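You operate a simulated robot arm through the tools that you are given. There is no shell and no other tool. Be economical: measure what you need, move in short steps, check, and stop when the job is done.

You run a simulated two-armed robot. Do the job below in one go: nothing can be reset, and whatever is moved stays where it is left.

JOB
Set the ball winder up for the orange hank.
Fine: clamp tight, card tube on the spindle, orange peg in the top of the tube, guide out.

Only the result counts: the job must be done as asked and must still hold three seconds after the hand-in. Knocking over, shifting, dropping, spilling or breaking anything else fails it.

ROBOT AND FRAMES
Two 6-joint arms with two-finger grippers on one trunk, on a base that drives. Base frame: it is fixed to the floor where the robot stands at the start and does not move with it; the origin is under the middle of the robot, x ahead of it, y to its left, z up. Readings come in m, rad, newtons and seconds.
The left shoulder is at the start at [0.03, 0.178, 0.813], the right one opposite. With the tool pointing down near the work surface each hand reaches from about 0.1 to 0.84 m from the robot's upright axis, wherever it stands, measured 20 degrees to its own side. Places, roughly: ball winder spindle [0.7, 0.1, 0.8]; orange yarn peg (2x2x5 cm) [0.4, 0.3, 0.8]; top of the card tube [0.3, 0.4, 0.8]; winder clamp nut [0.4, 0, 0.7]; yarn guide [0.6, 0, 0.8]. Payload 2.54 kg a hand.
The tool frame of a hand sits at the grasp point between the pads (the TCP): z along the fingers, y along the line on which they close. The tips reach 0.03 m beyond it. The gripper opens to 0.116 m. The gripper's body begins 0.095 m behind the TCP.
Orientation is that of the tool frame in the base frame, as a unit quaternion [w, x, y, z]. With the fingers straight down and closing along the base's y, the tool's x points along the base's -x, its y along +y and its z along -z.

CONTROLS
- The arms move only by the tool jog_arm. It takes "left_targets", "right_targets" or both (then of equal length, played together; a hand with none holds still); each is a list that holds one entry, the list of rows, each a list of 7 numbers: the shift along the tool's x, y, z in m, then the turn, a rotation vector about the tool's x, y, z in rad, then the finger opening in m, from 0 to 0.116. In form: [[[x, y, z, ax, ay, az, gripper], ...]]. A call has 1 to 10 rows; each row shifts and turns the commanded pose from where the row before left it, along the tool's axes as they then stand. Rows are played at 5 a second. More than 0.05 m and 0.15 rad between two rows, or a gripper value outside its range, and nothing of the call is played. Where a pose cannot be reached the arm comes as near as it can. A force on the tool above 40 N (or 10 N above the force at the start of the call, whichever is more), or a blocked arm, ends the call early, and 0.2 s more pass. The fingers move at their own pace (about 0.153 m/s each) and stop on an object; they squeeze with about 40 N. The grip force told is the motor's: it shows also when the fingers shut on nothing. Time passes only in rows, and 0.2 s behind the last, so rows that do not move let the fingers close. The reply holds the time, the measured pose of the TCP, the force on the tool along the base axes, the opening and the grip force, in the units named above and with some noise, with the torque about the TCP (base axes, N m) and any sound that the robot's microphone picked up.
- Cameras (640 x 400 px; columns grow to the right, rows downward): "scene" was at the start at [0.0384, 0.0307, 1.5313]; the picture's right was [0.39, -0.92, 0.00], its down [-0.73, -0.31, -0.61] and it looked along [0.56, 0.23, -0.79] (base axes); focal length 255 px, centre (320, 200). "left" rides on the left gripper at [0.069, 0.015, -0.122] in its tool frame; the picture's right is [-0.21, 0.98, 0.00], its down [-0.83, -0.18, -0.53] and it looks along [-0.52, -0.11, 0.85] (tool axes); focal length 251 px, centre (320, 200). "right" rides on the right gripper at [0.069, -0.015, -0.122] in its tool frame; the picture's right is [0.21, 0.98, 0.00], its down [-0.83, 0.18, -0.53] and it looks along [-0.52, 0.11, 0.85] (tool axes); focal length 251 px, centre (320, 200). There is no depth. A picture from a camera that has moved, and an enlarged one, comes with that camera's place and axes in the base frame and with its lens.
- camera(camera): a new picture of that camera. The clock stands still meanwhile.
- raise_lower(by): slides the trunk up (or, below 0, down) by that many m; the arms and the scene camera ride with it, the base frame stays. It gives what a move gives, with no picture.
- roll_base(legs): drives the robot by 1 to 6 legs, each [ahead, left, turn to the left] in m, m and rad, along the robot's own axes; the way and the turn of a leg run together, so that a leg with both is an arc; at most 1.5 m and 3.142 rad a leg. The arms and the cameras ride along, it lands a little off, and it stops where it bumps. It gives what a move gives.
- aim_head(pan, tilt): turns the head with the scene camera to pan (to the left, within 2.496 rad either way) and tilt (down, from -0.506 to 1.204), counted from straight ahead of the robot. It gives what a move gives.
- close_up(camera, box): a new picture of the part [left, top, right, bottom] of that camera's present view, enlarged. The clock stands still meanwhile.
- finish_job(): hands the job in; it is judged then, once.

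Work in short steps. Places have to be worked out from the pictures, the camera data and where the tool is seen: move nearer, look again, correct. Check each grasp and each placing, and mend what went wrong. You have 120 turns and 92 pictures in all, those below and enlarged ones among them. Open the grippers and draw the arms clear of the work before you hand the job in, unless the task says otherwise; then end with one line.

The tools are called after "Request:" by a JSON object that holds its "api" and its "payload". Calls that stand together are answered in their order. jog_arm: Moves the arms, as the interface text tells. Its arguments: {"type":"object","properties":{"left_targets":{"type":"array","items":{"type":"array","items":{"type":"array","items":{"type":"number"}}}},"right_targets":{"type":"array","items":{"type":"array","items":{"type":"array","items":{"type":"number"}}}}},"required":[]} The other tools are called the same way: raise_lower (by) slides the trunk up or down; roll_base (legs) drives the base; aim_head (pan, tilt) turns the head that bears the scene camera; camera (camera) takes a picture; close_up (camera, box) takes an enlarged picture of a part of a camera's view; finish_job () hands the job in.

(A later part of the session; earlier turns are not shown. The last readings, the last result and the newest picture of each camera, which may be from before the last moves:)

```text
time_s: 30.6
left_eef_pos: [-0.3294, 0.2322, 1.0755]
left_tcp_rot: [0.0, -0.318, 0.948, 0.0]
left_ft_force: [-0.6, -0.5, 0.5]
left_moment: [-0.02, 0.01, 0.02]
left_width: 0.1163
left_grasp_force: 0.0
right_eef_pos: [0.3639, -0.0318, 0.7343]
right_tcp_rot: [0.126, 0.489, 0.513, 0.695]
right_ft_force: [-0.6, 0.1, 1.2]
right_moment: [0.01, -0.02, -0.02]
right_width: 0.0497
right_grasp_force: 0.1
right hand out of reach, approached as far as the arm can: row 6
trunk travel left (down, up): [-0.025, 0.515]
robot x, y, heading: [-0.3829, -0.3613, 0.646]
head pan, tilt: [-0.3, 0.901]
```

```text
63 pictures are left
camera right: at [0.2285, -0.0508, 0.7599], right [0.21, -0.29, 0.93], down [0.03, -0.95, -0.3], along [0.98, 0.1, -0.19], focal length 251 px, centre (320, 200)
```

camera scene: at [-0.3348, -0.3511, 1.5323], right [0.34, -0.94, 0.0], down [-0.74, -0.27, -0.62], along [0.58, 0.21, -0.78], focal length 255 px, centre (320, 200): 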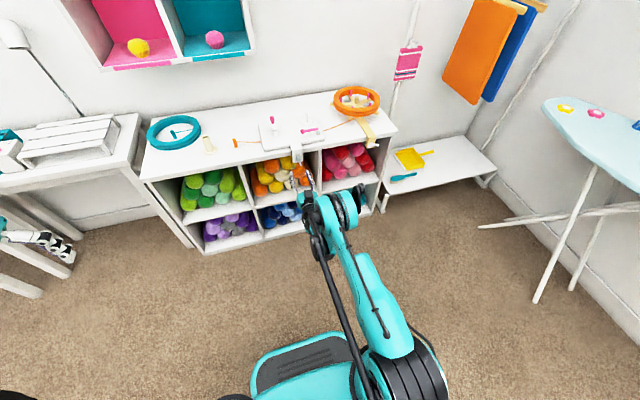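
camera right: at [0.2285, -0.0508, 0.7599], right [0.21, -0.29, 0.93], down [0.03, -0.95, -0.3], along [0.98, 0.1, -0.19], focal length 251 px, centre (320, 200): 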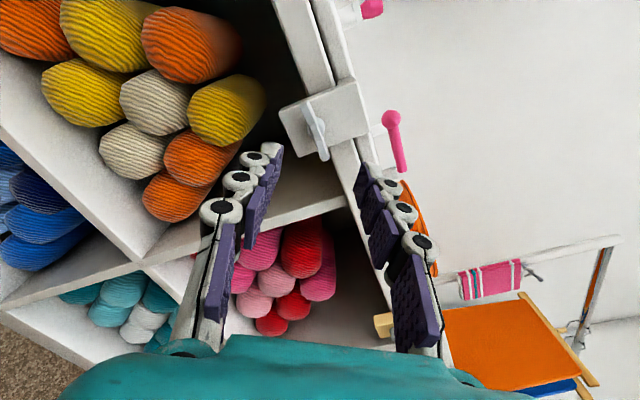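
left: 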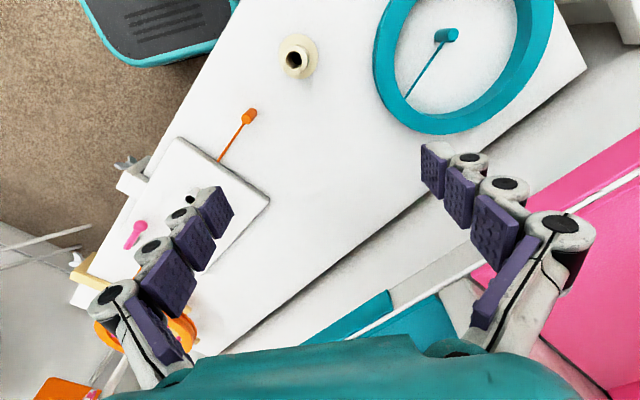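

The clamp is done. I unwind the wrist, then pitch the right hand back to pointing down while raising it.

Request:
{"api": "jog_arm", "payload": {"right_targets": [[[0, 0, 0, 0, 0, -0.1435, 0.05], [0, 0, 0, 0, 0, -0.1435, 0.05], [0, 0, 0, 0, 0, -0.1435, 0.05], [0, 0, 0, 0, 0, -0.1435, 0.05], [0, 0, 0, 0, 0, -0.1435, 0.05], [0, 0, 0, 0, 0, -0.1435, 0.05], [0, 0, 0, 0, 0, -0.1435, 0.05], [0, 0, 0, 0, 0, -0.1435, 0.05], [0, 0, 0, 0, 0, -0.1435, 0.05], [0, 0, 0, 0, 0, -0.1435, 0.05]]]}}

Request:
{"api": "jog_arm", "payload": {"right_targets": [[[0, 0, 0, 0, 0, -0.1435, 0.05], [0, 0, 0, 0, 0, -0.1435, 0.05], [0, 0, 0, 0, 0, -0.1435, 0.05], [0, 0, 0, 0, 0, -0.1435, 0.05], [0, 0, 0, 0, 0, -0.1435, 0.05], [-0.04, 0, 0, 0, 0.1428, 0, 0.05], [-0.0396, 0, -0.0057, 0, 0.1428, 0, 0.05], [-0.0384, 0, -0.0113, 0, 0.1428, 0, 0.05], [-0.0364, 0, -0.0166, 0, 0.1428, 0, 0.05], [-0.0336, 0, -0.0216, 0, 0.1428, 0, 0.05]]]}}

Request:
{"api": "jog_arm", "payload": {"right_targets": [[[-0.0302, 0, -0.0262, 0, 0.1428, 0, 0.05], [-0.0262, 0, -0.0302, 0, 0.1428, 0, 0.05], [-0.0216, 0, -0.0337, 0, 0.1428, 0, 0.05], [0, 0, 0, 0, 0.1428, 0, 0.05], [0, 0, 0, 0, 0.1428, 0, 0.05], [0, 0, 0, 0, 0.1428, 0, 0.05], [0, 0, 0, 0, 0, 0, 0.05]]]}}

```text
time_s: 32.8
left_eef_pos: [-0.3299, 0.2306, 1.0762]
left_tcp_rot: [0.0, -0.317, 0.948, 0.0]
left_ft_force: [-0.5, -0.2, -0.2]
left_moment: [0.0, -0.05, 0.03]
left_width: 0.1159
left_grasp_force: 0.0
right_eef_pos: [0.366, -0.03, 0.7344]
right_tcp_rot: [0.553, 0.031, 0.707, 0.439]
right_ft_force: [-0.6, 1.0, -0.3]
right_moment: [0.03, 0.03, 0.01]
right_width: 0.0499
right_grasp_force: 0.1
trunk travel left (down, up): [-0.025, 0.515]
robot x, y, heading: [-0.3812, -0.3643, 0.641]
head pan, tilt: [-0.3, 0.901]
```

```text
time_s: 35.0
left_eef_pos: [-0.3314, 0.2314, 1.0767]
left_tcp_rot: [0.0, -0.317, 0.948, 0.0]
left_ft_force: [0.0, 0.4, 0.3]
left_moment: [0.01, 0.02, -0.03]
left_width: 0.1161
left_grasp_force: 0.1
right_eef_pos: [0.3613, -0.0423, 0.9204]
right_tcp_rot: [0.426, -0.264, 0.856, 0.13]
right_ft_force: [-0.1, -0.7, 0.1]
right_moment: [0.01, 0.01, -0.02]
right_width: 0.05
right_grasp_force: 0.0
right hand out of reach, approached as far as the arm can: row 6
trunk travel left (down, up): [-0.025, 0.515]
robot x, y, heading: [-0.3818, -0.3623, 0.646]
head pan, tilt: [-0.3, 0.901]
```

```text
time_s: 36.6
left_eef_pos: [-0.3301, 0.2322, 1.0766]
left_tcp_rot: [0.0, -0.318, 0.948, 0.0]
left_ft_force: [0.1, 0.5, -0.9]
left_moment: [-0.01, 0.01, 0.01]
left_width: 0.1161
left_grasp_force: 0.0
right_eef_pos: [0.3536, -0.0452, 1.0371]
right_tcp_rot: [0.077, -0.293, 0.953, 0.023]
right_ft_force: [0.1, -0.2, 1.2]
right_moment: [-0.02, 0.07, -0.06]
right_width: 0.0501
right_grasp_force: 0.1
right hand out of reach, approached as far as the arm can: row 6
trunk travel left (down, up): [-0.025, 0.515]
robot x, y, heading: [-0.383, -0.3585, 0.646]
head pan, tilt: [-0.3, 0.901]
```

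The right hand is up and almost vertical. I pull it back and drive forward again so it can reach both the tube and the spindle.

Request:
{"api": "jog_arm", "payload": {"right_targets": [[[0.04, 0, 0.01, 0, 0, 0, 0.05], [0.04, 0, 0.01, 0, 0, 0, 0.05], [0.04, 0, 0.01, 0, 0, 0, 0.05], [0.03, 0, 0.01, 0, 0, 0, 0.05]]]}}

Request:
{"api": "roll_base", "payload": {"legs": [[0.42, -0.04, 0]]}}

Request:
{"api": "camera", "payload": {"camera": "right"}}

Request:
{"api": "camera", "payload": {"camera": "scene"}}

```text
time_s: 37.6
left_eef_pos: [-0.3295, 0.2316, 1.0761]
left_tcp_rot: [0.001, -0.317, 0.948, 0.001]
left_ft_force: [-0.4, -1.2, 0.3]
left_moment: [0.0, 0.04, 0.0]
left_width: 0.116
left_grasp_force: 0.0
right_eef_pos: [0.2852, -0.0909, 1.0476]
right_tcp_rot: [0.076, -0.295, 0.952, 0.022]
right_ft_force: [-0.3, 0.1, 0.4]
right_moment: [0.0, 0.02, 0.0]
right_width: 0.0499
right_grasp_force: 0.1
right hand out of reach, approached as far as the arm can: row 2, 3, 4
trunk travel left (down, up): [-0.025, 0.515]
robot x, y, heading: [-0.3828, -0.3633, 0.649]
head pan, tilt: [-0.3, 0.901]
```

```text
time_s: 40.2
left_eef_pos: [0.0326, 0.4481, 1.0759]
left_tcp_rot: [-0.001, -0.313, 0.95, 0.0]
left_ft_force: [-0.1, 0.3, 0.1]
left_moment: [0.01, 0.02, -0.01]
left_width: 0.116
left_grasp_force: 0.2
right_eef_pos: [0.6446, 0.1213, 1.0486]
right_tcp_rot: [0.076, -0.289, 0.954, 0.022]
right_ft_force: [-0.2, 0.1, -0.1]
right_moment: [-0.04, 0.0, 0.03]
right_width: 0.0501
right_grasp_force: 0.0
trunk travel left (down, up): [-0.025, 0.515]
robot x, y, heading: [-0.0305, -0.1462, 0.639]
head pan, tilt: [-0.3, 0.901]
```

```text
62 pictures are left
camera right: at [0.5815, 0.0596, 1.1579], right [-0.72, 0.69, -0.04], down [0.51, 0.56, 0.66], along [0.48, 0.45, -0.75], focal length 251 px, centre (320, 200)
```

right: 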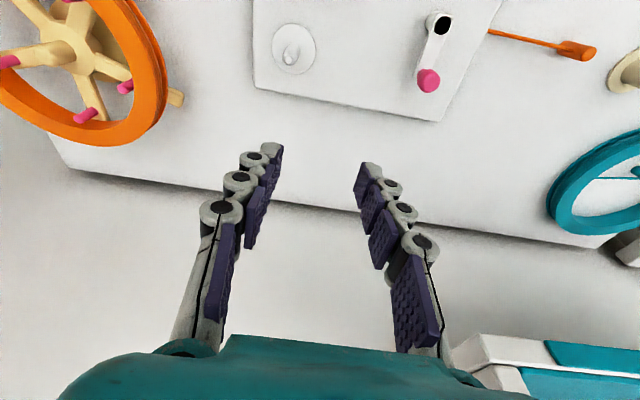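

```text
61 pictures are left
camera scene: at [0.0211, -0.1346, 1.5323], right [0.33, -0.94, 0.0], down [-0.74, -0.26, -0.62], along [0.59, 0.2, -0.78], focal length 255 px, centre (320, 200)
```

scene: 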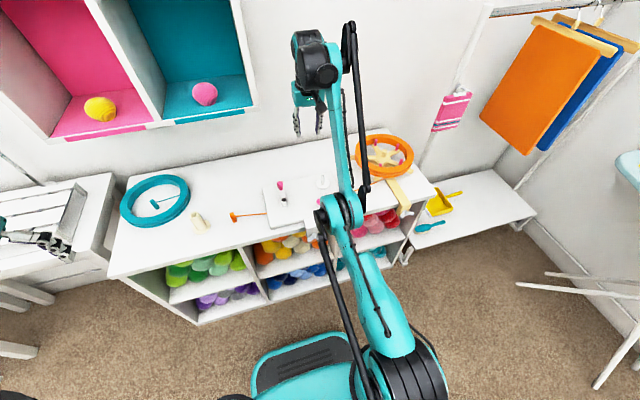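

The spindle base is confirmed near (0.668, 0.073) with the board top at z ≈ 0.77. I bring the right hand back and lower to view the guide closely.

Request:
{"api": "jog_arm", "payload": {"right_targets": [[[0.04, -0.007, 0, 0, 0.05, 0, 0.05], [0.04, -0.007, 0, 0, 0.05, 0, 0.05], [0.04, -0.007, 0.01, 0, 0.05, 0, 0.05], [0.04, -0.007, 0.02, 0, 0, 0, 0.05], [0.04, -0.007, 0.03, 0, 0, 0, 0.05], [0.04, -0.007, 0.04, 0, 0, 0, 0.05], [0, 0, 0, 0, 0, 0, 0.05]]]}}

Request:
{"api": "camera", "payload": {"camera": "right"}}

```text
refused: row 5 steps farther than a row can; nothing moved
```

```text
60 pictures are left
camera right: at [0.5815, 0.0596, 1.1579], right [-0.72, 0.69, -0.04], down [0.51, 0.56, 0.66], along [0.48, 0.45, -0.75], focal length 251 px, centre (320, 200)
```

right: 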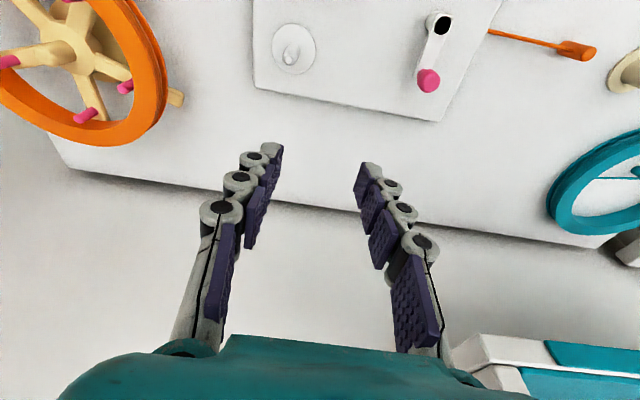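

Same move with smaller steps.

Request:
{"api": "jog_arm", "payload": {"right_targets": [[[0.035, -0.005, 0.005, 0, 0.05, 0, 0.05], [0.035, -0.005, 0.005, 0, 0.05, 0, 0.05], [0.035, -0.005, 0.01, 0, 0.05, 0, 0.05], [0.035, -0.005, 0.02, 0, 0, 0, 0.05], [0.035, -0.005, 0.02, 0, 0, 0, 0.05], [0.035, -0.005, 0.02, 0, 0, 0, 0.05], [0.03, -0.005, 0.02, 0, 0, 0, 0.05], [0, 0, 0, 0, 0, 0, 0.05]]]}}

Request:
{"api": "camera", "payload": {"camera": "right"}}

```text
time_s: 42.0
left_eef_pos: [0.0318, 0.4486, 1.0773]
left_tcp_rot: [0.0, -0.312, 0.95, 0.0]
left_ft_force: [-0.7, 0.2, -0.1]
left_moment: [0.01, 0.0, -0.01]
left_width: 0.1158
left_grasp_force: 0.1
right_eef_pos: [0.6061, 0.0706, 1.0588]
right_tcp_rot: [0.004, -0.29, 0.957, 0.0]
right_ft_force: [-0.2, -0.2, 1.0]
right_moment: [0.0, -0.01, -0.02]
right_width: 0.0498
right_grasp_force: 0.0
right hand out of reach, approached as far as the arm can: row 1, 2, 3, 4, 5, 6, 7
trunk travel left (down, up): [-0.025, 0.515]
robot x, y, heading: [-0.0248, -0.1436, 0.638]
head pan, tilt: [-0.3, 0.901]
```

```text
59 pictures are left
camera right: at [0.5576, 0.0193, 1.1805], right [-0.72, 0.69, 0.0], down [0.58, 0.61, 0.54], along [0.38, 0.39, -0.84], focal length 251 px, centre (320, 200)
```

right: 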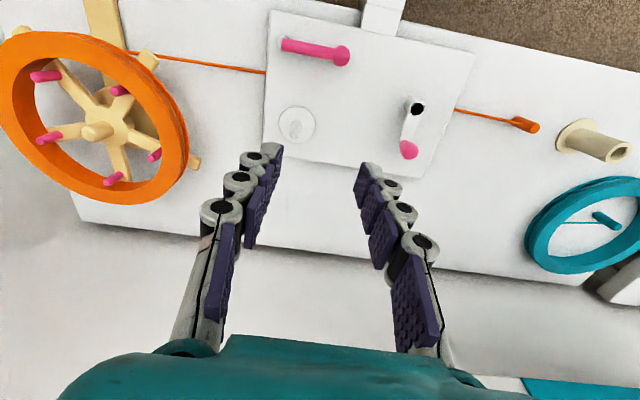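

The arm keeps reporting limits, so its joints may be in an awkward branch after the twist. I look at the right arm's posture.

Request:
{"api": "close_up", "payload": {"camera": "scene", "box": [220, 0, 480, 400]}}

```text
1.00 times, centred on (350, 200) of scene (not enlarged: the box is as wide or as high as the picture)
camera zoom: at [0.0202, -0.1351, 1.5323], right [0.33, -0.94, 0.0], down [-0.74, -0.26, -0.62], along [0.59, 0.2, -0.78], focal length 255 px, centre (290, 200)
```

zoom: 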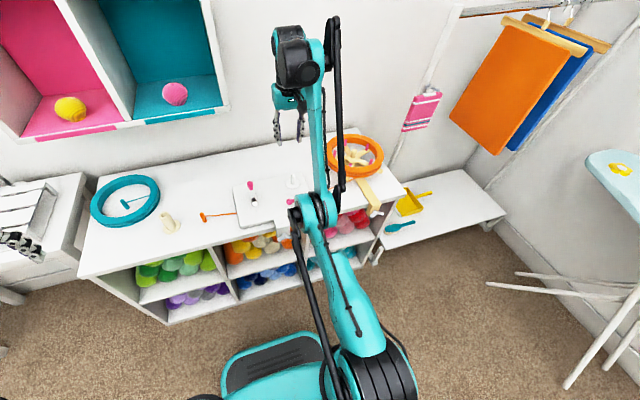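

The right arm is in an elbow-down posture, so it cannot fold. I back away from the bench into free floor and try to bring it back to elbow-up.

Request:
{"api": "roll_base", "payload": {"legs": [[-0.6, 0, 0]]}}

Request:
{"api": "jog_arm", "payload": {"right_targets": [[[-0.04, 0, 0.03, 0, 0, 0, 0.05], [-0.04, 0, 0.03, 0, 0, 0, 0.05], [-0.04, 0, 0.03, 0, 0, 0, 0.05], [-0.04, 0, 0.03, 0, 0.05, 0, 0.05], [-0.04, 0, 0.03, 0, 0.05, 0, 0.05], [-0.04, 0, 0.03, 0, 0.1, 0, 0.05], [-0.04, 0, 0, 0, 0.1, 0, 0.05], [-0.04, 0, 0, 0, 0.1, 0, 0.05]]]}}

Request:
{"api": "camera", "payload": {"camera": "scene"}}

```text
time_s: 45.4
left_eef_pos: [-0.4656, 0.0806, 1.0765]
left_tcp_rot: [0.0, -0.315, 0.949, 0.0]
left_ft_force: [-0.7, -0.4, -0.3]
left_moment: [-0.01, -0.01, 0.02]
left_width: 0.116
left_grasp_force: 0.0
right_eef_pos: [0.1118, -0.2955, 1.0595]
right_tcp_rot: [0.004, -0.291, 0.957, 0.0]
right_ft_force: [-0.5, 0.6, 0.1]
right_moment: [0.0, -0.06, 0.0]
right_width: 0.0502
right_grasp_force: 0.1
trunk travel left (down, up): [-0.025, 0.515]
robot x, y, heading: [-0.5193, -0.5085, 0.639]
head pan, tilt: [-0.3, 0.901]
```

```text
time_s: 47.2
left_eef_pos: [-0.4631, 0.0825, 1.0761]
left_tcp_rot: [0.0, -0.314, 0.95, -0.001]
left_ft_force: [-0.8, 0.1, -0.5]
left_moment: [0.0, 0.04, 0.0]
left_width: 0.1157
left_grasp_force: 0.1
right_eef_pos: [0.179, -0.2515, 0.8358]
right_tcp_rot: [-0.176, -0.286, 0.94, -0.054]
right_ft_force: [-0.3, 0.4, -0.4]
right_moment: [0.01, 0.07, 0.01]
right_width: 0.0499
right_grasp_force: 0.0
right hand out of reach, approached as far as the arm can: row 4, 5, 6, 7, 8
trunk travel left (down, up): [-0.025, 0.515]
robot x, y, heading: [-0.5199, -0.5109, 0.642]
head pan, tilt: [-0.3, 0.901]
```

```text
57 pictures are left
camera scene: at [-0.4722, -0.5009, 1.5322], right [0.33, -0.94, 0.0], down [-0.74, -0.26, -0.62], along [0.58, 0.21, -0.78], focal length 255 px, centre (320, 200)
```

scene: 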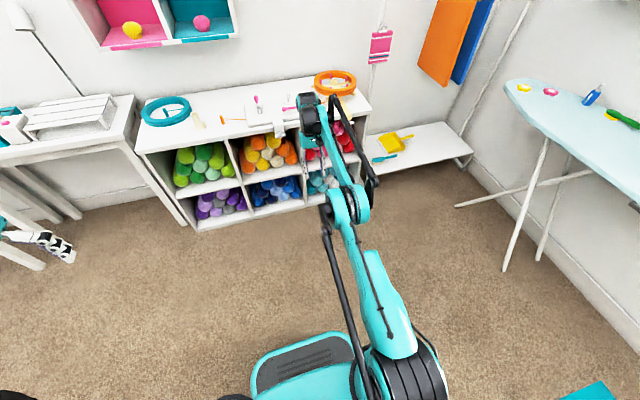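

The arm is stretched close to straight now. I draw the hand back and up and check which way the elbow goes.

Request:
{"api": "jog_arm", "payload": {"right_targets": [[[0, 0, -0.01, 0, -0.1, 0, 0.05], [0.03, 0, -0.02, 0, -0.1, 0, 0.05], [0.04, 0, -0.02, 0, -0.1, 0, 0.05], [0.045, 0, -0.02, 0, 0, 0, 0.05], [0.045, 0, -0.02, 0, 0, 0, 0.05], [0.045, 0, -0.02, 0, 0, 0, 0.05], [0.045, 0, -0.02, 0, 0, 0, 0.05], [0.045, 0, -0.02, 0, 0, 0, 0.05], [0.045, 0, -0.02, 0, 0, 0, 0.05]]]}}

Request:
{"api": "camera", "payload": {"camera": "scene"}}

```text
time_s: 49.2
left_eef_pos: [-0.4663, 0.0804, 1.0777]
left_tcp_rot: [0.001, -0.314, 0.949, 0.0]
left_ft_force: [-0.3, -1.1, -0.7]
left_moment: [0.02, -0.01, 0.06]
left_width: 0.116
left_grasp_force: 0.0
right_eef_pos: [-0.0843, -0.4257, 1.0448]
right_tcp_rot: [-0.043, -0.292, 0.955, -0.014]
right_ft_force: [-0.2, 0.4, 0.0]
right_moment: [0.03, -0.01, 0.0]
right_width: 0.0498
right_grasp_force: 0.0
trunk travel left (down, up): [-0.025, 0.515]
robot x, y, heading: [-0.5179, -0.5074, 0.642]
head pan, tilt: [-0.3, 0.901]
```

```text
56 pictures are left
camera scene: at [-0.4756, -0.5027, 1.5324], right [0.33, -0.94, 0.0], down [-0.74, -0.26, -0.62], along [0.59, 0.21, -0.78], focal length 255 px, centre (320, 200)
```

scene: 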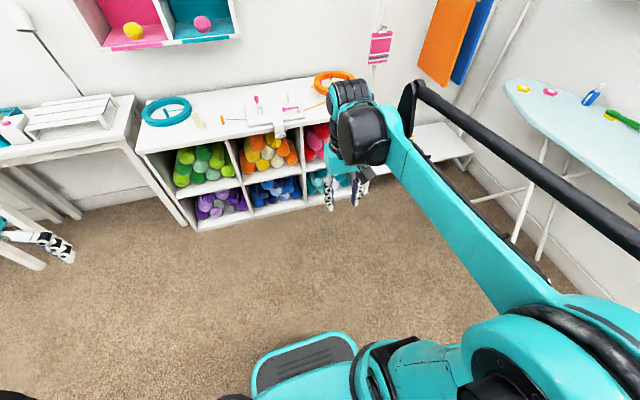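

The elbow is up again. I level the tool and drive back to the bench.

Request:
{"api": "jog_arm", "payload": {"right_targets": [[[0, 0, 0, 0, -0.086, 0, 0.05], [0, 0, 0, 0, 0, 0, 0.05]]]}}

Request:
{"api": "roll_base", "payload": {"legs": [[0.6, 0, 0]]}}

Request:
{"api": "camera", "payload": {"camera": "right"}}

```text
time_s: 49.8
left_eef_pos: [-0.4651, 0.0825, 1.0767]
left_tcp_rot: [0.0, -0.315, 0.949, 0.0]
left_ft_force: [0.4, 0.1, 0.9]
left_moment: [0.0, 0.03, 0.0]
left_width: 0.1159
left_grasp_force: 0.0
right_eef_pos: [-0.0823, -0.4244, 1.0448]
right_tcp_rot: [-0.003, -0.292, 0.956, -0.001]
right_ft_force: [0.4, 0.0, -0.5]
right_moment: [-0.04, -0.03, 0.02]
right_width: 0.0501
right_grasp_force: 0.0
trunk travel left (down, up): [-0.025, 0.515]
robot x, y, heading: [-0.521, -0.5104, 0.639]
head pan, tilt: [-0.3, 0.901]
```

```text
time_s: 53.2
left_eef_pos: [0.0158, 0.4362, 1.0777]
left_tcp_rot: [0.001, -0.314, 0.95, 0.0]
left_ft_force: [-1.1, -0.5, 0.7]
left_moment: [0.0, 0.03, 0.01]
left_width: 0.1158
left_grasp_force: 0.1
right_eef_pos: [0.3955, -0.0708, 1.0448]
right_tcp_rot: [-0.004, -0.29, 0.957, -0.002]
right_ft_force: [-0.2, -0.9, -0.3]
right_moment: [0.02, 0.04, -0.02]
right_width: 0.0498
right_grasp_force: 0.0
trunk travel left (down, up): [-0.025, 0.515]
robot x, y, heading: [-0.0451, -0.1548, 0.64]
head pan, tilt: [-0.3, 0.901]
```

```text
55 pictures are left
camera right: at [0.3483, -0.1214, 1.1668], right [-0.72, 0.69, 0.0], down [0.59, 0.61, 0.53], along [0.37, 0.38, -0.85], focal length 251 px, centre (320, 200)
```

right: 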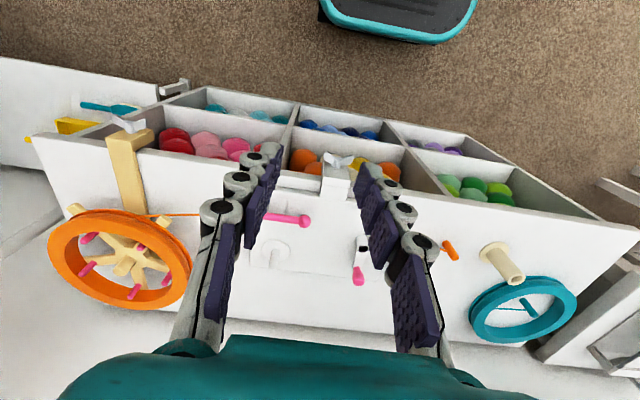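

I zoom in on the winder top from here.

Request:
{"api": "close_up", "payload": {"camera": "right", "box": [230, 150, 390, 310]}}

Request:
{"api": "close_up", "payload": {"camera": "scene", "box": [200, 120, 420, 270]}}

```text
2.50 times, centred on (310, 230) of right
camera zoom: at [0.3483, -0.1214, 1.1668], right [-0.72, 0.69, 0.0], down [0.59, 0.61, 0.53], along [0.37, 0.38, -0.85], focal length 629 px, centre (345, 125)
```

zoom: 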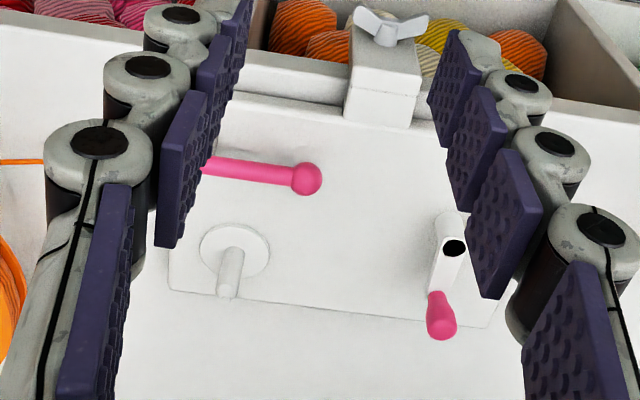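

```text
2.67 times, centred on (310, 195) of scene
camera zoom: at [0.0044, -0.1466, 1.5323], right [0.33, -0.94, 0.0], down [-0.74, -0.26, -0.62], along [0.59, 0.21, -0.78], focal length 680 px, centre (347, 213)
```

zoom: 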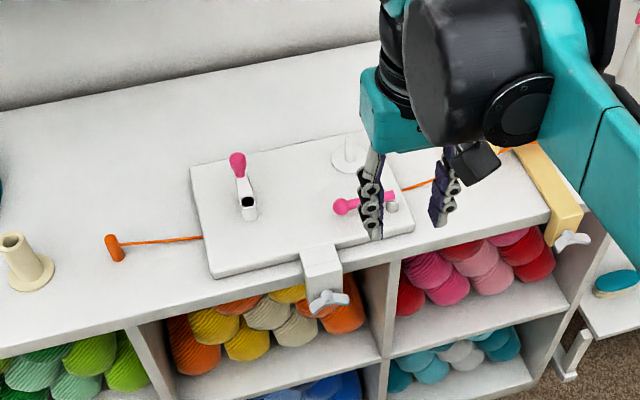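

The clamp wing is now horizontal, like the swift's own clamp. The guide knob triangulates to (0.551, 0.048, 0.81) and its pivot to about (0.591, -0.013). I close the right fingers and hover just behind the knob, on its far side.

Request:
{"api": "jog_arm", "payload": {"right_targets": [[[-0.04, 0.002, 0, 0, 0, -0.035, 0.0], [-0.04, 0.002, 0, 0, 0, 0, 0.0], [-0.04, 0.002, 0.01, 0, 0, 0, 0.0], [-0.04, 0.002, 0.01, 0, 0, 0, 0.0], [-0.04, 0.002, 0.01, 0, 0, 0, 0.0], [-0.04, 0.0015, 0.01, 0, 0, 0, 0.0], [0, 0, 0.04, 0, 0, 0, 0.0], [0, 0, 0.03, 0, 0, 0, 0.0], [0, 0, 0, 0, 0, 0, 0.0]]]}}

Request:
{"api": "camera", "payload": {"camera": "right"}}

```text
time_s: 55.2
left_eef_pos: [0.015, 0.4357, 1.0765]
left_tcp_rot: [0.0, -0.312, 0.95, 0.001]
left_ft_force: [0.1, 0.7, 0.2]
left_moment: [-0.03, -0.02, 0.04]
left_width: 0.1161
left_grasp_force: 0.1
right_eef_pos: [0.5822, 0.0759, 0.9323]
right_tcp_rot: [-0.002, -0.307, 0.952, -0.001]
right_ft_force: [0.1, -0.3, -0.6]
right_moment: [0.0, -0.03, 0.03]
right_width: 0.0
right_grasp_force: 28.0
trunk travel left (down, up): [-0.025, 0.515]
robot x, y, heading: [-0.0432, -0.1554, 0.635]
head pan, tilt: [-0.3, 0.901]
```

```text
52 pictures are left
camera right: at [0.537, 0.0235, 1.0547], right [-0.74, 0.67, 0.0], down [0.57, 0.63, 0.53], along [0.35, 0.39, -0.85], focal length 251 px, centre (320, 200)
```

right: 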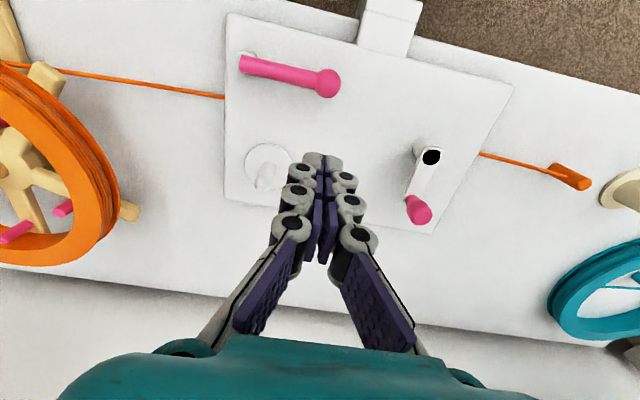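

The view confirms the positions and the fingertips are behind the knob. I lower to knob height.

Request:
{"api": "jog_arm", "payload": {"right_targets": [[[0, 0, 0.04, 0, 0, 0, 0.0], [0, 0, 0.04, 0, 0, 0, 0.0], [0, 0, 0.026, 0, 0, 0, 0.0], [0, 0, 0, 0, 0, 0, 0.0]]]}}

Request:
{"api": "camera", "payload": {"camera": "right"}}

```text
time_s: 56.2
left_eef_pos: [0.0149, 0.4347, 1.0761]
left_tcp_rot: [0.0, -0.314, 0.949, 0.0]
left_ft_force: [-0.2, -0.6, 0.1]
left_moment: [-0.02, 0.02, 0.0]
left_width: 0.1161
left_grasp_force: 0.0
right_eef_pos: [0.5833, 0.0755, 0.8279]
right_tcp_rot: [-0.002, -0.306, 0.952, -0.002]
right_ft_force: [0.2, 0.6, 0.4]
right_moment: [-0.02, 0.01, -0.01]
right_width: 0.0
right_grasp_force: 28.4
trunk travel left (down, up): [-0.025, 0.515]
robot x, y, heading: [-0.0408, -0.1583, 0.634]
head pan, tilt: [-0.3, 0.901]
```

```text
51 pictures are left
camera right: at [0.5369, 0.024, 0.9499], right [-0.74, 0.67, 0.0], down [0.57, 0.63, 0.53], along [0.35, 0.39, -0.85], focal length 251 px, centre (320, 200)
```

right: 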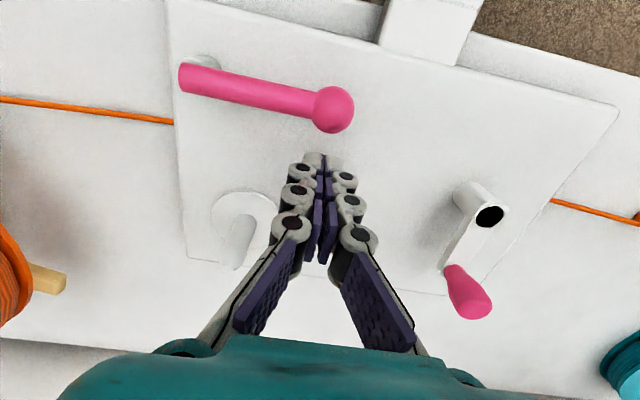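

The fingertips sit just behind the knob. I draw toward the robot in small steps and watch for resistance.

Request:
{"api": "jog_arm", "payload": {"right_targets": [[[0.007, 0, 0, 0, 0, 0, 0.0], [0.007, 0, 0, 0, 0, 0, 0.0], [0.006, 0, 0, 0, 0, 0, 0.0], [0.006, 0, 0, 0, 0, 0, 0.0], [0.006, 0, 0, 0, 0, 0, 0.0]]]}}

Request:
{"api": "camera", "payload": {"camera": "right"}}

```text
time_s: 57.4
left_eef_pos: [0.0159, 0.4354, 1.0765]
left_tcp_rot: [0.001, -0.313, 0.95, -0.001]
left_ft_force: [0.0, -0.2, -0.2]
left_moment: [-0.03, -0.02, 0.02]
left_width: 0.116
left_grasp_force: 0.0
right_eef_pos: [0.5581, 0.0588, 0.8264]
right_tcp_rot: [-0.002, -0.307, 0.952, -0.002]
right_ft_force: [0.1, 0.2, -0.2]
right_moment: [0.05, -0.01, 0.0]
right_width: 0.0
right_grasp_force: 28.5
trunk travel left (down, up): [-0.025, 0.515]
robot x, y, heading: [-0.0421, -0.1513, 0.642]
head pan, tilt: [-0.3, 0.901]
```

```text
50 pictures are left
camera right: at [0.5123, 0.0053, 0.9495], right [-0.74, 0.67, 0.0], down [0.57, 0.63, 0.53], along [0.35, 0.39, -0.85], focal length 251 px, centre (320, 200)
```

right: 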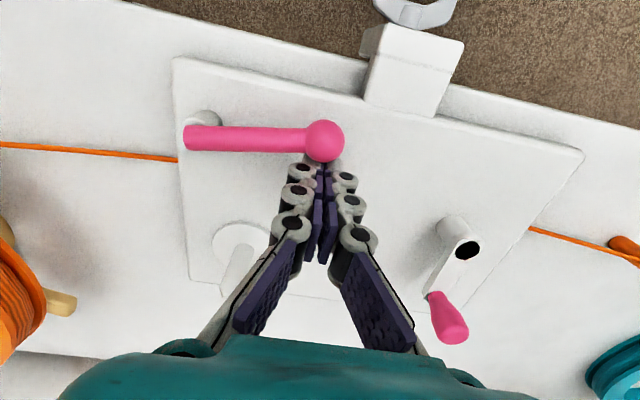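

The guide swings freely toward the robot. I follow the arc around its pivot to about 1.0 rad.

Request:
{"api": "jog_arm", "payload": {"right_targets": [[[0.0094, -0.0005, 0, 0, 0, 0, 0.0], [0.0094, -0.0005, 0, 0, 0, 0, 0.0], [0.0111, -0.0027, 0, 0, 0, 0, 0.0], [0.0111, -0.0028, 0, 0, 0, 0, 0.0], [0.0099, -0.0058, 0, 0, 0, 0, 0.0], [0.0098, -0.0058, 0, 0, 0, 0, 0.0], [0, 0, 0, 0, 0, 0, 0.0]]]}}

Request:
{"api": "camera", "payload": {"camera": "right"}}

```text
time_s: 59.0
left_eef_pos: [0.0147, 0.4352, 1.0766]
left_tcp_rot: [-0.001, -0.313, 0.95, 0.0]
left_ft_force: [0.8, -0.5, 0.3]
left_moment: [0.0, 0.03, 0.02]
left_width: 0.1161
left_grasp_force: 0.1
right_eef_pos: [0.5199, 0.0081, 0.8264]
right_tcp_rot: [-0.002, -0.307, 0.952, -0.001]
right_ft_force: [-0.7, 0.4, -1.0]
right_moment: [-0.01, 0.02, 0.0]
right_width: 0.0
right_grasp_force: 29.0
trunk travel left (down, up): [-0.025, 0.515]
robot x, y, heading: [-0.0406, -0.1523, 0.638]
head pan, tilt: [-0.3, 0.901]
```

```text
49 pictures are left
camera right: at [0.4732, -0.045, 0.9494], right [-0.74, 0.67, 0.0], down [0.57, 0.63, 0.53], along [0.35, 0.39, -0.85], focal length 251 px, centre (320, 200)
```

right: 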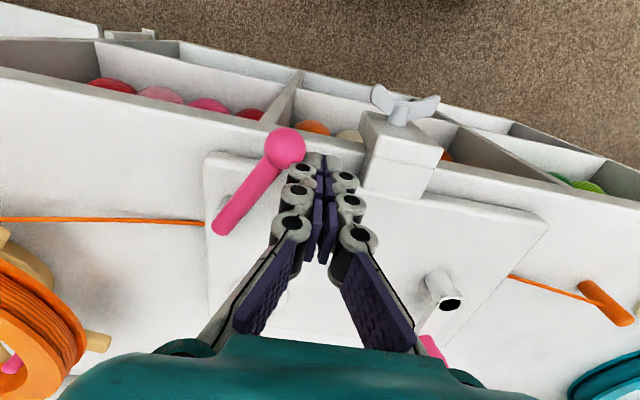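

It keeps swinging freely. I continue past 90° and look for a stop.

Request:
{"api": "jog_arm", "payload": {"right_targets": [[[0.0077, -0.0085, 0, 0, 0, 0, 0.0], [0.0076, -0.0086, 0, 0, 0, 0, 0.0], [0.0045, -0.0093, 0, 0, 0, 0, 0.0], [0.0045, -0.0093, 0, 0, 0, 0, 0.0], [0.0018, -0.01, 0, 0, 0, 0, 0.0], [0.0018, -0.01, 0, 0, 0, 0, 0.0], [0, 0, 0, 0, 0, 0, 0.0]]]}}

Request:
{"api": "camera", "payload": {"camera": "right"}}

```text
time_s: 60.3
left_eef_pos: [0.0118, 0.4376, 1.0763]
left_tcp_rot: [0.0, -0.314, 0.949, 0.0]
left_ft_force: [-0.3, -0.5, 0.0]
left_moment: [0.02, 0.03, -0.05]
left_width: 0.1159
left_grasp_force: 0.0
right_eef_pos: [0.5198, -0.0356, 0.8293]
right_tcp_rot: [-0.003, -0.312, 0.95, 0.005]
right_ft_force: [-10.1, 20.3, 2.6]
right_moment: [0.3, 0.09, 0.08]
right_width: 0.0
right_grasp_force: 28.9
trunk travel left (down, up): [-0.025, 0.515]
robot x, y, heading: [-0.0445, -0.156, 0.636]
head pan, tilt: [-0.3, 0.901]
stopped in row 6 (right hand): the force on the tool passed its limit at 46 N (the readings are from after the stop); the commanded pose is now the measured one
```

```text
48 pictures are left
camera right: at [0.4759, -0.09, 0.95], right [-0.75, 0.66, 0.01], down [0.56, 0.63, 0.53], along [0.34, 0.41, -0.85], focal length 251 px, centre (320, 200)
```

right: 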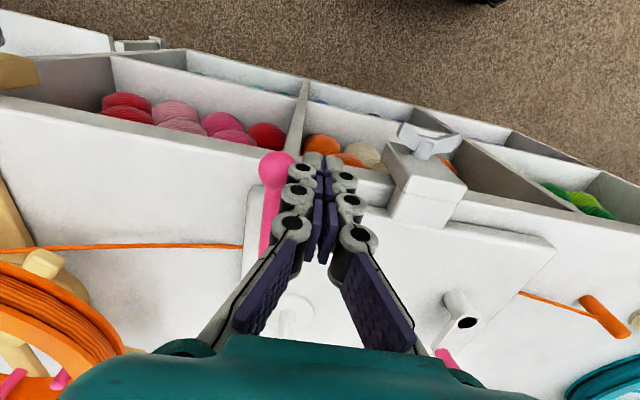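

A firm stop at about 90° with the guide pointing out over the front edge, so that is "out". I back the fingers off and rise.

Request:
{"api": "jog_arm", "payload": {"right_targets": [[[0, 0.008, 0, 0, 0, 0, 0.0], [0, 0.007, 0, 0, 0, 0, 0.0], [0, 0, -0.04, 0, 0, 0, 0.0], [0, 0, -0.045, 0, 0, 0, 0.05], [0, 0, -0.045, 0, 0, 0, 0.08], [0.02, 0, -0.04, 0, 0, 0, 0.08], [0, 0, 0, 0, 0, 0, 0.08]]]}}

Request:
{"api": "camera", "payload": {"camera": "right"}}

```text
time_s: 61.9
left_eef_pos: [0.0142, 0.4385, 1.0767]
left_tcp_rot: [0.0, -0.314, 0.949, 0.0]
left_ft_force: [1.0, 0.5, -0.4]
left_moment: [0.03, -0.01, 0.01]
left_width: 0.1159
left_grasp_force: 0.1
right_eef_pos: [0.4987, -0.038, 0.9976]
right_tcp_rot: [-0.004, -0.311, 0.95, 0.003]
right_ft_force: [1.0, -0.6, -0.4]
right_moment: [0.01, -0.01, 0.01]
right_width: 0.0802
right_grasp_force: 0.1
trunk travel left (down, up): [-0.025, 0.515]
robot x, y, heading: [-0.0395, -0.157, 0.643]
head pan, tilt: [-0.3, 0.901]
```

```text
47 pictures are left
camera right: at [0.4541, -0.0925, 1.121], right [-0.75, 0.66, 0.01], down [0.56, 0.63, 0.53], along [0.35, 0.4, -0.85], focal length 251 px, centre (320, 200)
```

right: 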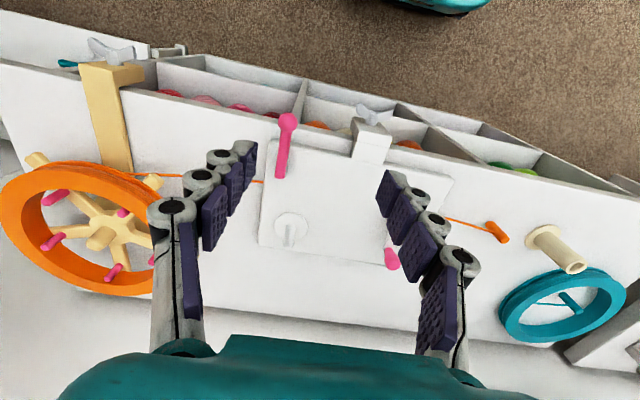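

The guide now points out at a right angle. Next is the card tube: I shift the base 0.2 m left so the right hand reaches it comfortably.

Request:
{"api": "roll_base", "payload": {"legs": [[0, 0.2, 0]]}}

Request:
{"api": "jog_arm", "payload": {"right_targets": [[[0, 0.04, 0, 0, 0, 0, 0.08], [0, 0.04, 0, 0, 0, 0, 0.08], [0, 0.04, 0, 0, 0, 0, 0.08], [0, 0.04, 0, 0, 0, 0, 0.08], [0, 0.04, 0, 0, 0, 0, 0.08], [0, 0, 0, 0, 0, 0, 0.08]]]}}

Request:
{"api": "camera", "payload": {"camera": "right"}}

```text
time_s: 63.5
left_eef_pos: [-0.1067, 0.5963, 1.0768]
left_tcp_rot: [0.0, -0.316, 0.949, 0.0]
left_ft_force: [-0.6, 0.0, -0.3]
left_moment: [-0.05, -0.01, -0.01]
left_width: 0.1161
left_grasp_force: 0.0
right_eef_pos: [0.3785, 0.1218, 0.9991]
right_tcp_rot: [-0.004, -0.313, 0.95, 0.003]
right_ft_force: [0.2, -0.3, 0.5]
right_moment: [-0.04, -0.04, 0.01]
right_width: 0.08
right_grasp_force: 0.0
trunk travel left (down, up): [-0.025, 0.515]
robot x, y, heading: [-0.1636, 0.0033, 0.645]
head pan, tilt: [-0.3, 0.901]
```

```text
time_s: 64.9
left_eef_pos: [-0.107, 0.5956, 1.0772]
left_tcp_rot: [0.0, -0.315, 0.949, -0.001]
left_ft_force: [-0.3, 0.0, -0.2]
left_moment: [0.05, -0.04, 0.0]
left_width: 0.1159
left_grasp_force: 0.2
right_eef_pos: [0.2605, 0.2835, 1.0032]
right_tcp_rot: [-0.003, -0.311, 0.95, 0.003]
right_ft_force: [0.4, -0.5, 0.8]
right_moment: [0.0, 0.0, -0.01]
right_width: 0.08
right_grasp_force: 0.1
trunk travel left (down, up): [-0.025, 0.515]
robot x, y, heading: [-0.1647, 0.0014, 0.642]
head pan, tilt: [-0.3, 0.901]
```

```text
46 pictures are left
camera right: at [0.2151, 0.2297, 1.1244], right [-0.75, 0.66, 0.01], down [0.56, 0.63, 0.53], along [0.34, 0.41, -0.85], focal length 251 px, centre (320, 200)
```

right: 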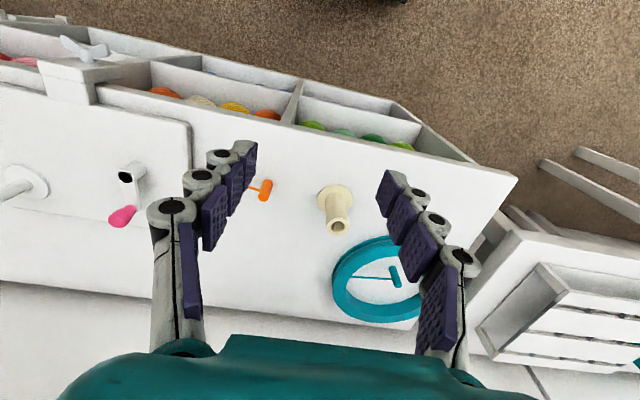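

The tube axis is near (0.345, 0.429), its top at z ≈ 0.82 and its base on the table at about 0.75. I move above it and check before descending.

Request:
{"api": "jog_arm", "payload": {"right_targets": [[[-0.038, 0.017, 0, 0, 0, 0, 0.08], [-0.038, 0.017, 0, 0, 0, 0, 0.08], [-0.039, 0.017, 0.01, 0, 0, 0, 0.08], [-0.039, 0.0165, 0.02, 0, 0, 0, 0.08], [0, 0, 0.04, 0, 0, 0, 0.08], [0, 0, 0, 0, 0, 0, 0.08]]]}}

Request:
{"api": "camera", "payload": {"camera": "right"}}

```text
time_s: 66.3
left_eef_pos: [-0.1067, 0.5951, 1.0763]
left_tcp_rot: [0.0, -0.316, 0.949, 0.001]
left_ft_force: [-1.0, 0.1, 0.0]
left_moment: [0.0, 0.0, 0.01]
left_width: 0.1161
left_grasp_force: 0.1
right_eef_pos: [0.3428, 0.4308, 0.9274]
right_tcp_rot: [-0.004, -0.313, 0.95, 0.003]
right_ft_force: [0.2, -1.3, -0.2]
right_moment: [0.0, -0.02, -0.01]
right_width: 0.08
right_grasp_force: 0.0
trunk travel left (down, up): [-0.025, 0.515]
robot x, y, heading: [-0.1588, 0.0039, 0.642]
head pan, tilt: [-0.3, 0.901]
```

```text
45 pictures are left
camera right: at [0.2987, 0.3759, 1.0505], right [-0.75, 0.66, 0.01], down [0.56, 0.63, 0.53], along [0.34, 0.41, -0.85], focal length 251 px, centre (320, 200)
```

right: 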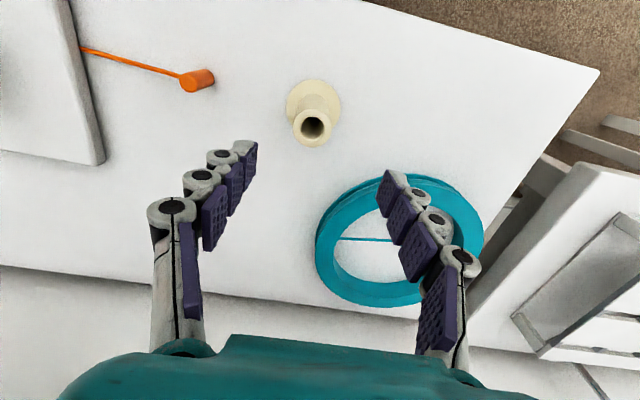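

The tube centre refines to (0.343, 0.4225). I correct by a few mm and descend to grip it above the flange.

Request:
{"api": "jog_arm", "payload": {"right_targets": [[[0.0045, -0.0067, 0.02, 0, 0, 0, 0.07], [0, 0, 0.035, 0, 0, 0, 0.07], [0, 0, 0.035, 0, 0, 0, 0.07], [0, 0, 0.035, 0, 0, 0, 0.07], [0, 0, 0, 0, 0, 0, 0.07]]]}}

Request:
{"api": "camera", "payload": {"camera": "right"}}

```text
time_s: 67.5
left_eef_pos: [-0.1065, 0.5961, 1.0764]
left_tcp_rot: [0.0, -0.315, 0.949, 0.0]
left_ft_force: [0.3, 0.1, 0.1]
left_moment: [0.0, -0.02, 0.02]
left_width: 0.1161
left_grasp_force: 0.1
right_eef_pos: [0.3404, 0.4191, 0.8067]
right_tcp_rot: [-0.003, -0.312, 0.95, 0.003]
right_ft_force: [-0.2, -0.2, 0.0]
right_moment: [0.0, 0.03, -0.02]
right_width: 0.0698
right_grasp_force: 0.1
trunk travel left (down, up): [-0.025, 0.515]
robot x, y, heading: [-0.1621, 0.0029, 0.636]
head pan, tilt: [-0.3, 0.901]
```

```text
44 pictures are left
camera right: at [0.2969, 0.3655, 0.9296], right [-0.75, 0.66, 0.01], down [0.56, 0.63, 0.53], along [0.34, 0.41, -0.85], focal length 251 px, centre (320, 200)
```

right: 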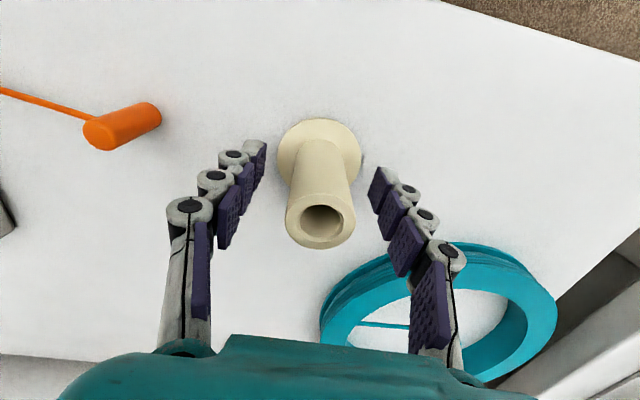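

The fingers straddle the tube well. I lower slightly and close.

Request:
{"api": "jog_arm", "payload": {"right_targets": [[[0, 0, 0.006, 0, 0, 0, 0.07], [0, 0, 0, 0, 0, 0, 0.04], [0, 0, 0, 0, 0, 0, 0.01], [0, 0, 0, 0, 0, 0, 0.01]]]}}

Request:
{"api": "camera", "payload": {"camera": "right"}}

```text
time_s: 68.5
left_eef_pos: [-0.1063, 0.5954, 1.0764]
left_tcp_rot: [0.0, -0.316, 0.949, 0.0]
left_ft_force: [0.0, 0.0, -0.4]
left_moment: [-0.02, 0.02, 0.03]
left_width: 0.1158
left_grasp_force: 0.1
right_eef_pos: [0.3436, 0.4208, 0.8009]
right_tcp_rot: [-0.004, -0.313, 0.95, 0.003]
right_ft_force: [-0.3, -0.2, -0.9]
right_moment: [0.0, -0.01, 0.0]
right_width: 0.0368
right_grasp_force: 40.2
trunk travel left (down, up): [-0.025, 0.515]
robot x, y, heading: [-0.162, 0.0042, 0.642]
head pan, tilt: [-0.3, 0.901]
```

```text
43 pictures are left
camera right: at [0.2977, 0.3661, 0.9231], right [-0.75, 0.66, 0.01], down [0.56, 0.63, 0.53], along [0.34, 0.41, -0.85], focal length 251 px, centre (320, 200)
```

right: 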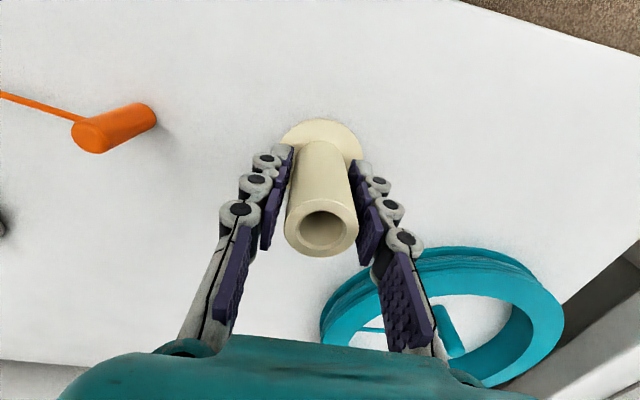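

The tube is held at 0.037 m. I lift it and check.

Request:
{"api": "jog_arm", "payload": {"right_targets": [[[0, 0, -0.02, 0, 0, 0, 0.01], [0, 0, -0.035, 0, 0, 0, 0.01], [0, 0, -0.035, 0, 0, 0, 0.01], [0, 0, -0.035, 0, 0, 0, 0.01], [0, 0, -0.03, 0, 0, 0, 0.01], [0, 0, 0, 0, 0, 0, 0.01]]]}}

Request:
{"api": "camera", "payload": {"camera": "right"}}

```text
time_s: 69.9
left_eef_pos: [-0.1068, 0.5954, 1.0774]
left_tcp_rot: [-0.001, -0.316, 0.949, 0.0]
left_ft_force: [0.0, -0.1, 0.1]
left_moment: [0.03, 0.03, 0.01]
left_width: 0.1159
left_grasp_force: 0.0
right_eef_pos: [0.3453, 0.4211, 0.9555]
right_tcp_rot: [-0.004, -0.312, 0.95, 0.003]
right_ft_force: [0.1, 0.1, -0.2]
right_moment: [0.01, -0.02, 0.0]
right_width: 0.0366
right_grasp_force: 39.5
trunk travel left (down, up): [-0.025, 0.515]
robot x, y, heading: [-0.16, 0.0053, 0.642]
head pan, tilt: [-0.3, 0.901]
```

```text
42 pictures are left
camera right: at [0.3001, 0.367, 1.0769], right [-0.75, 0.66, 0.01], down [0.56, 0.63, 0.53], along [0.34, 0.41, -0.85], focal length 251 px, centre (320, 200)
```

right: 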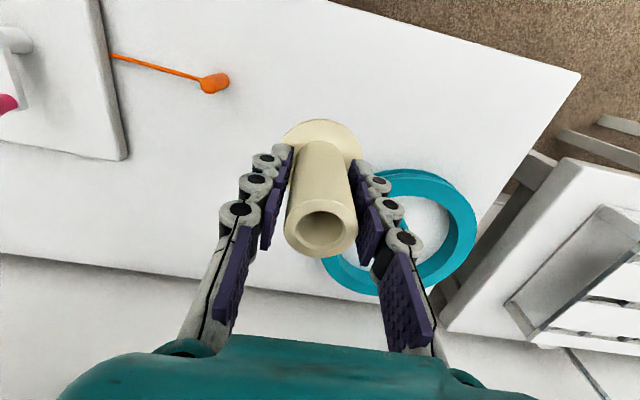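

The tube is held upright. I drive the base right while carrying it high, then bring it near the spindle.

Request:
{"api": "roll_base", "payload": {"legs": [[0, -0.28, 0]]}}

Request:
{"api": "camera", "payload": {"camera": "right"}}

```text
time_s: 71.8
left_eef_pos: [0.0583, 0.3744, 1.0771]
left_tcp_rot: [0.0, -0.317, 0.948, 0.001]
left_ft_force: [0.3, -0.6, -0.2]
left_moment: [0.02, 0.02, 0.01]
left_width: 0.1161
left_grasp_force: 0.0
right_eef_pos: [0.5099, 0.2004, 0.9533]
right_tcp_rot: [-0.003, -0.313, 0.95, 0.003]
right_ft_force: [0.2, -0.5, 0.3]
right_moment: [0.05, 0.04, 0.01]
right_width: 0.0367
right_grasp_force: 40.1
trunk travel left (down, up): [-0.025, 0.515]
robot x, y, heading: [0.0039, -0.2175, 0.645]
head pan, tilt: [-0.3, 0.901]
```

```text
41 pictures are left
camera right: at [0.4654, 0.1468, 1.0767], right [-0.75, 0.66, 0.01], down [0.56, 0.63, 0.53], along [0.34, 0.41, -0.85], focal length 251 px, centre (320, 200)
```

right: 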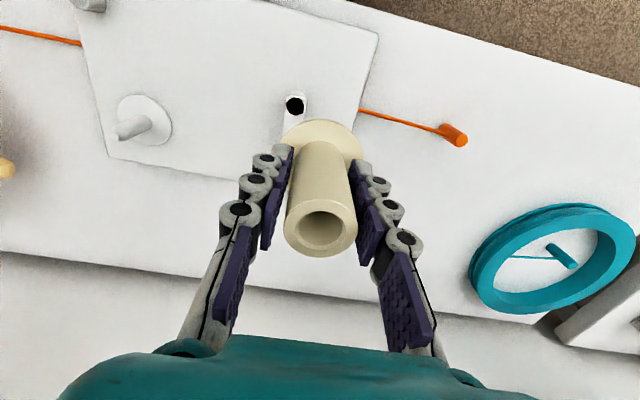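

The spindle reads (0.669, 0.072) with its top at z ≈ 0.82. I move the tube above it at the present height and look again.

Request:
{"api": "jog_arm", "payload": {"right_targets": [[[-0.01, -0.04, 0, 0, 0, 0, 0.01], [-0.01, -0.04, 0, 0, 0, 0, 0.01], [-0.011, -0.04, 0, 0, 0, 0, 0.01], [-0.011, -0.04, 0, 0, 0, 0, 0.01], [-0.0105, -0.0373, 0, 0, 0, 0, 0.01], [0, 0, 0, 0, 0, 0, 0.01]]]}}

Request:
{"api": "camera", "payload": {"camera": "right"}}

Request:
{"api": "close_up", "payload": {"camera": "scene", "box": [250, 100, 450, 260]}}

```text
time_s: 73.2
left_eef_pos: [0.0571, 0.3753, 1.077]
left_tcp_rot: [0.0, -0.317, 0.949, 0.0]
left_ft_force: [-0.3, -0.3, -0.1]
left_moment: [0.0, -0.01, -0.01]
left_width: 0.1161
left_grasp_force: 0.2
right_eef_pos: [0.6695, 0.0751, 0.9525]
right_tcp_rot: [-0.003, -0.315, 0.949, 0.003]
right_ft_force: [0.2, 0.3, 0.2]
right_moment: [0.01, -0.02, 0.01]
right_width: 0.0368
right_grasp_force: 39.9
trunk travel left (down, up): [-0.025, 0.515]
robot x, y, heading: [0.0029, -0.2187, 0.649]
head pan, tilt: [-0.3, 0.901]
```

```text
40 pictures are left
camera right: at [0.6248, 0.0217, 1.0751], right [-0.75, 0.66, 0.01], down [0.56, 0.64, 0.53], along [0.34, 0.41, -0.85], focal length 251 px, centre (320, 200)
```

right: 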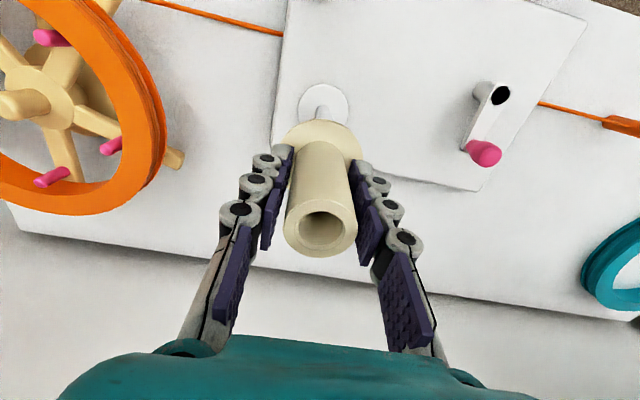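

```text
2.50 times, centred on (350, 180) of scene
camera zoom: at [0.0508, -0.2081, 1.5324], right [0.34, -0.94, 0.0], down [-0.74, -0.27, -0.62], along [0.58, 0.21, -0.78], focal length 638 px, centre (245, 250)
```

zoom: 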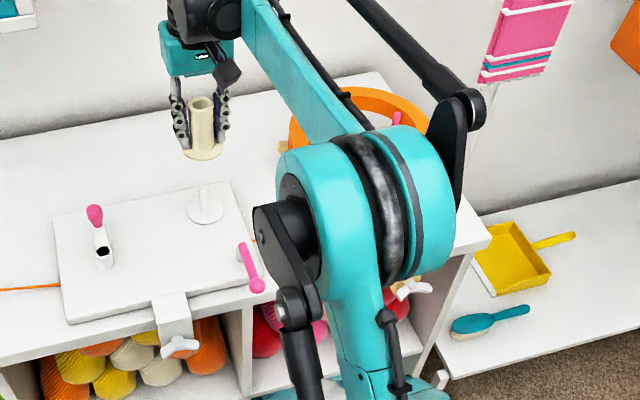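

The tube hangs near the spindle. I zoom in to compare the tube axis with the post.

Request:
{"api": "close_up", "payload": {"camera": "right", "box": [240, 70, 400, 270]}}

```text
2.00 times, centred on (320, 170) of right
camera zoom: at [0.6248, 0.0217, 1.0751], right [-0.75, 0.66, 0.01], down [0.56, 0.64, 0.53], along [0.34, 0.41, -0.85], focal length 503 px, centre (320, 260)
```

zoom: 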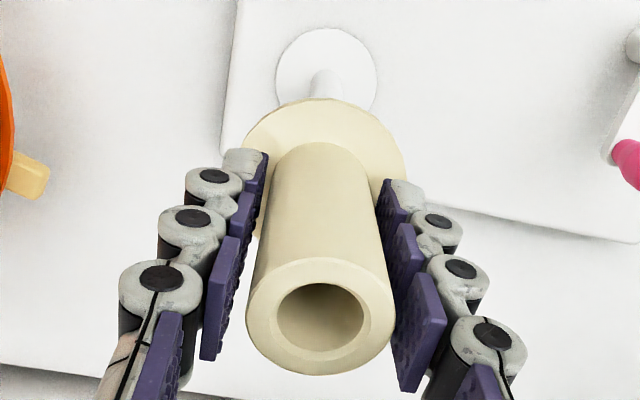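

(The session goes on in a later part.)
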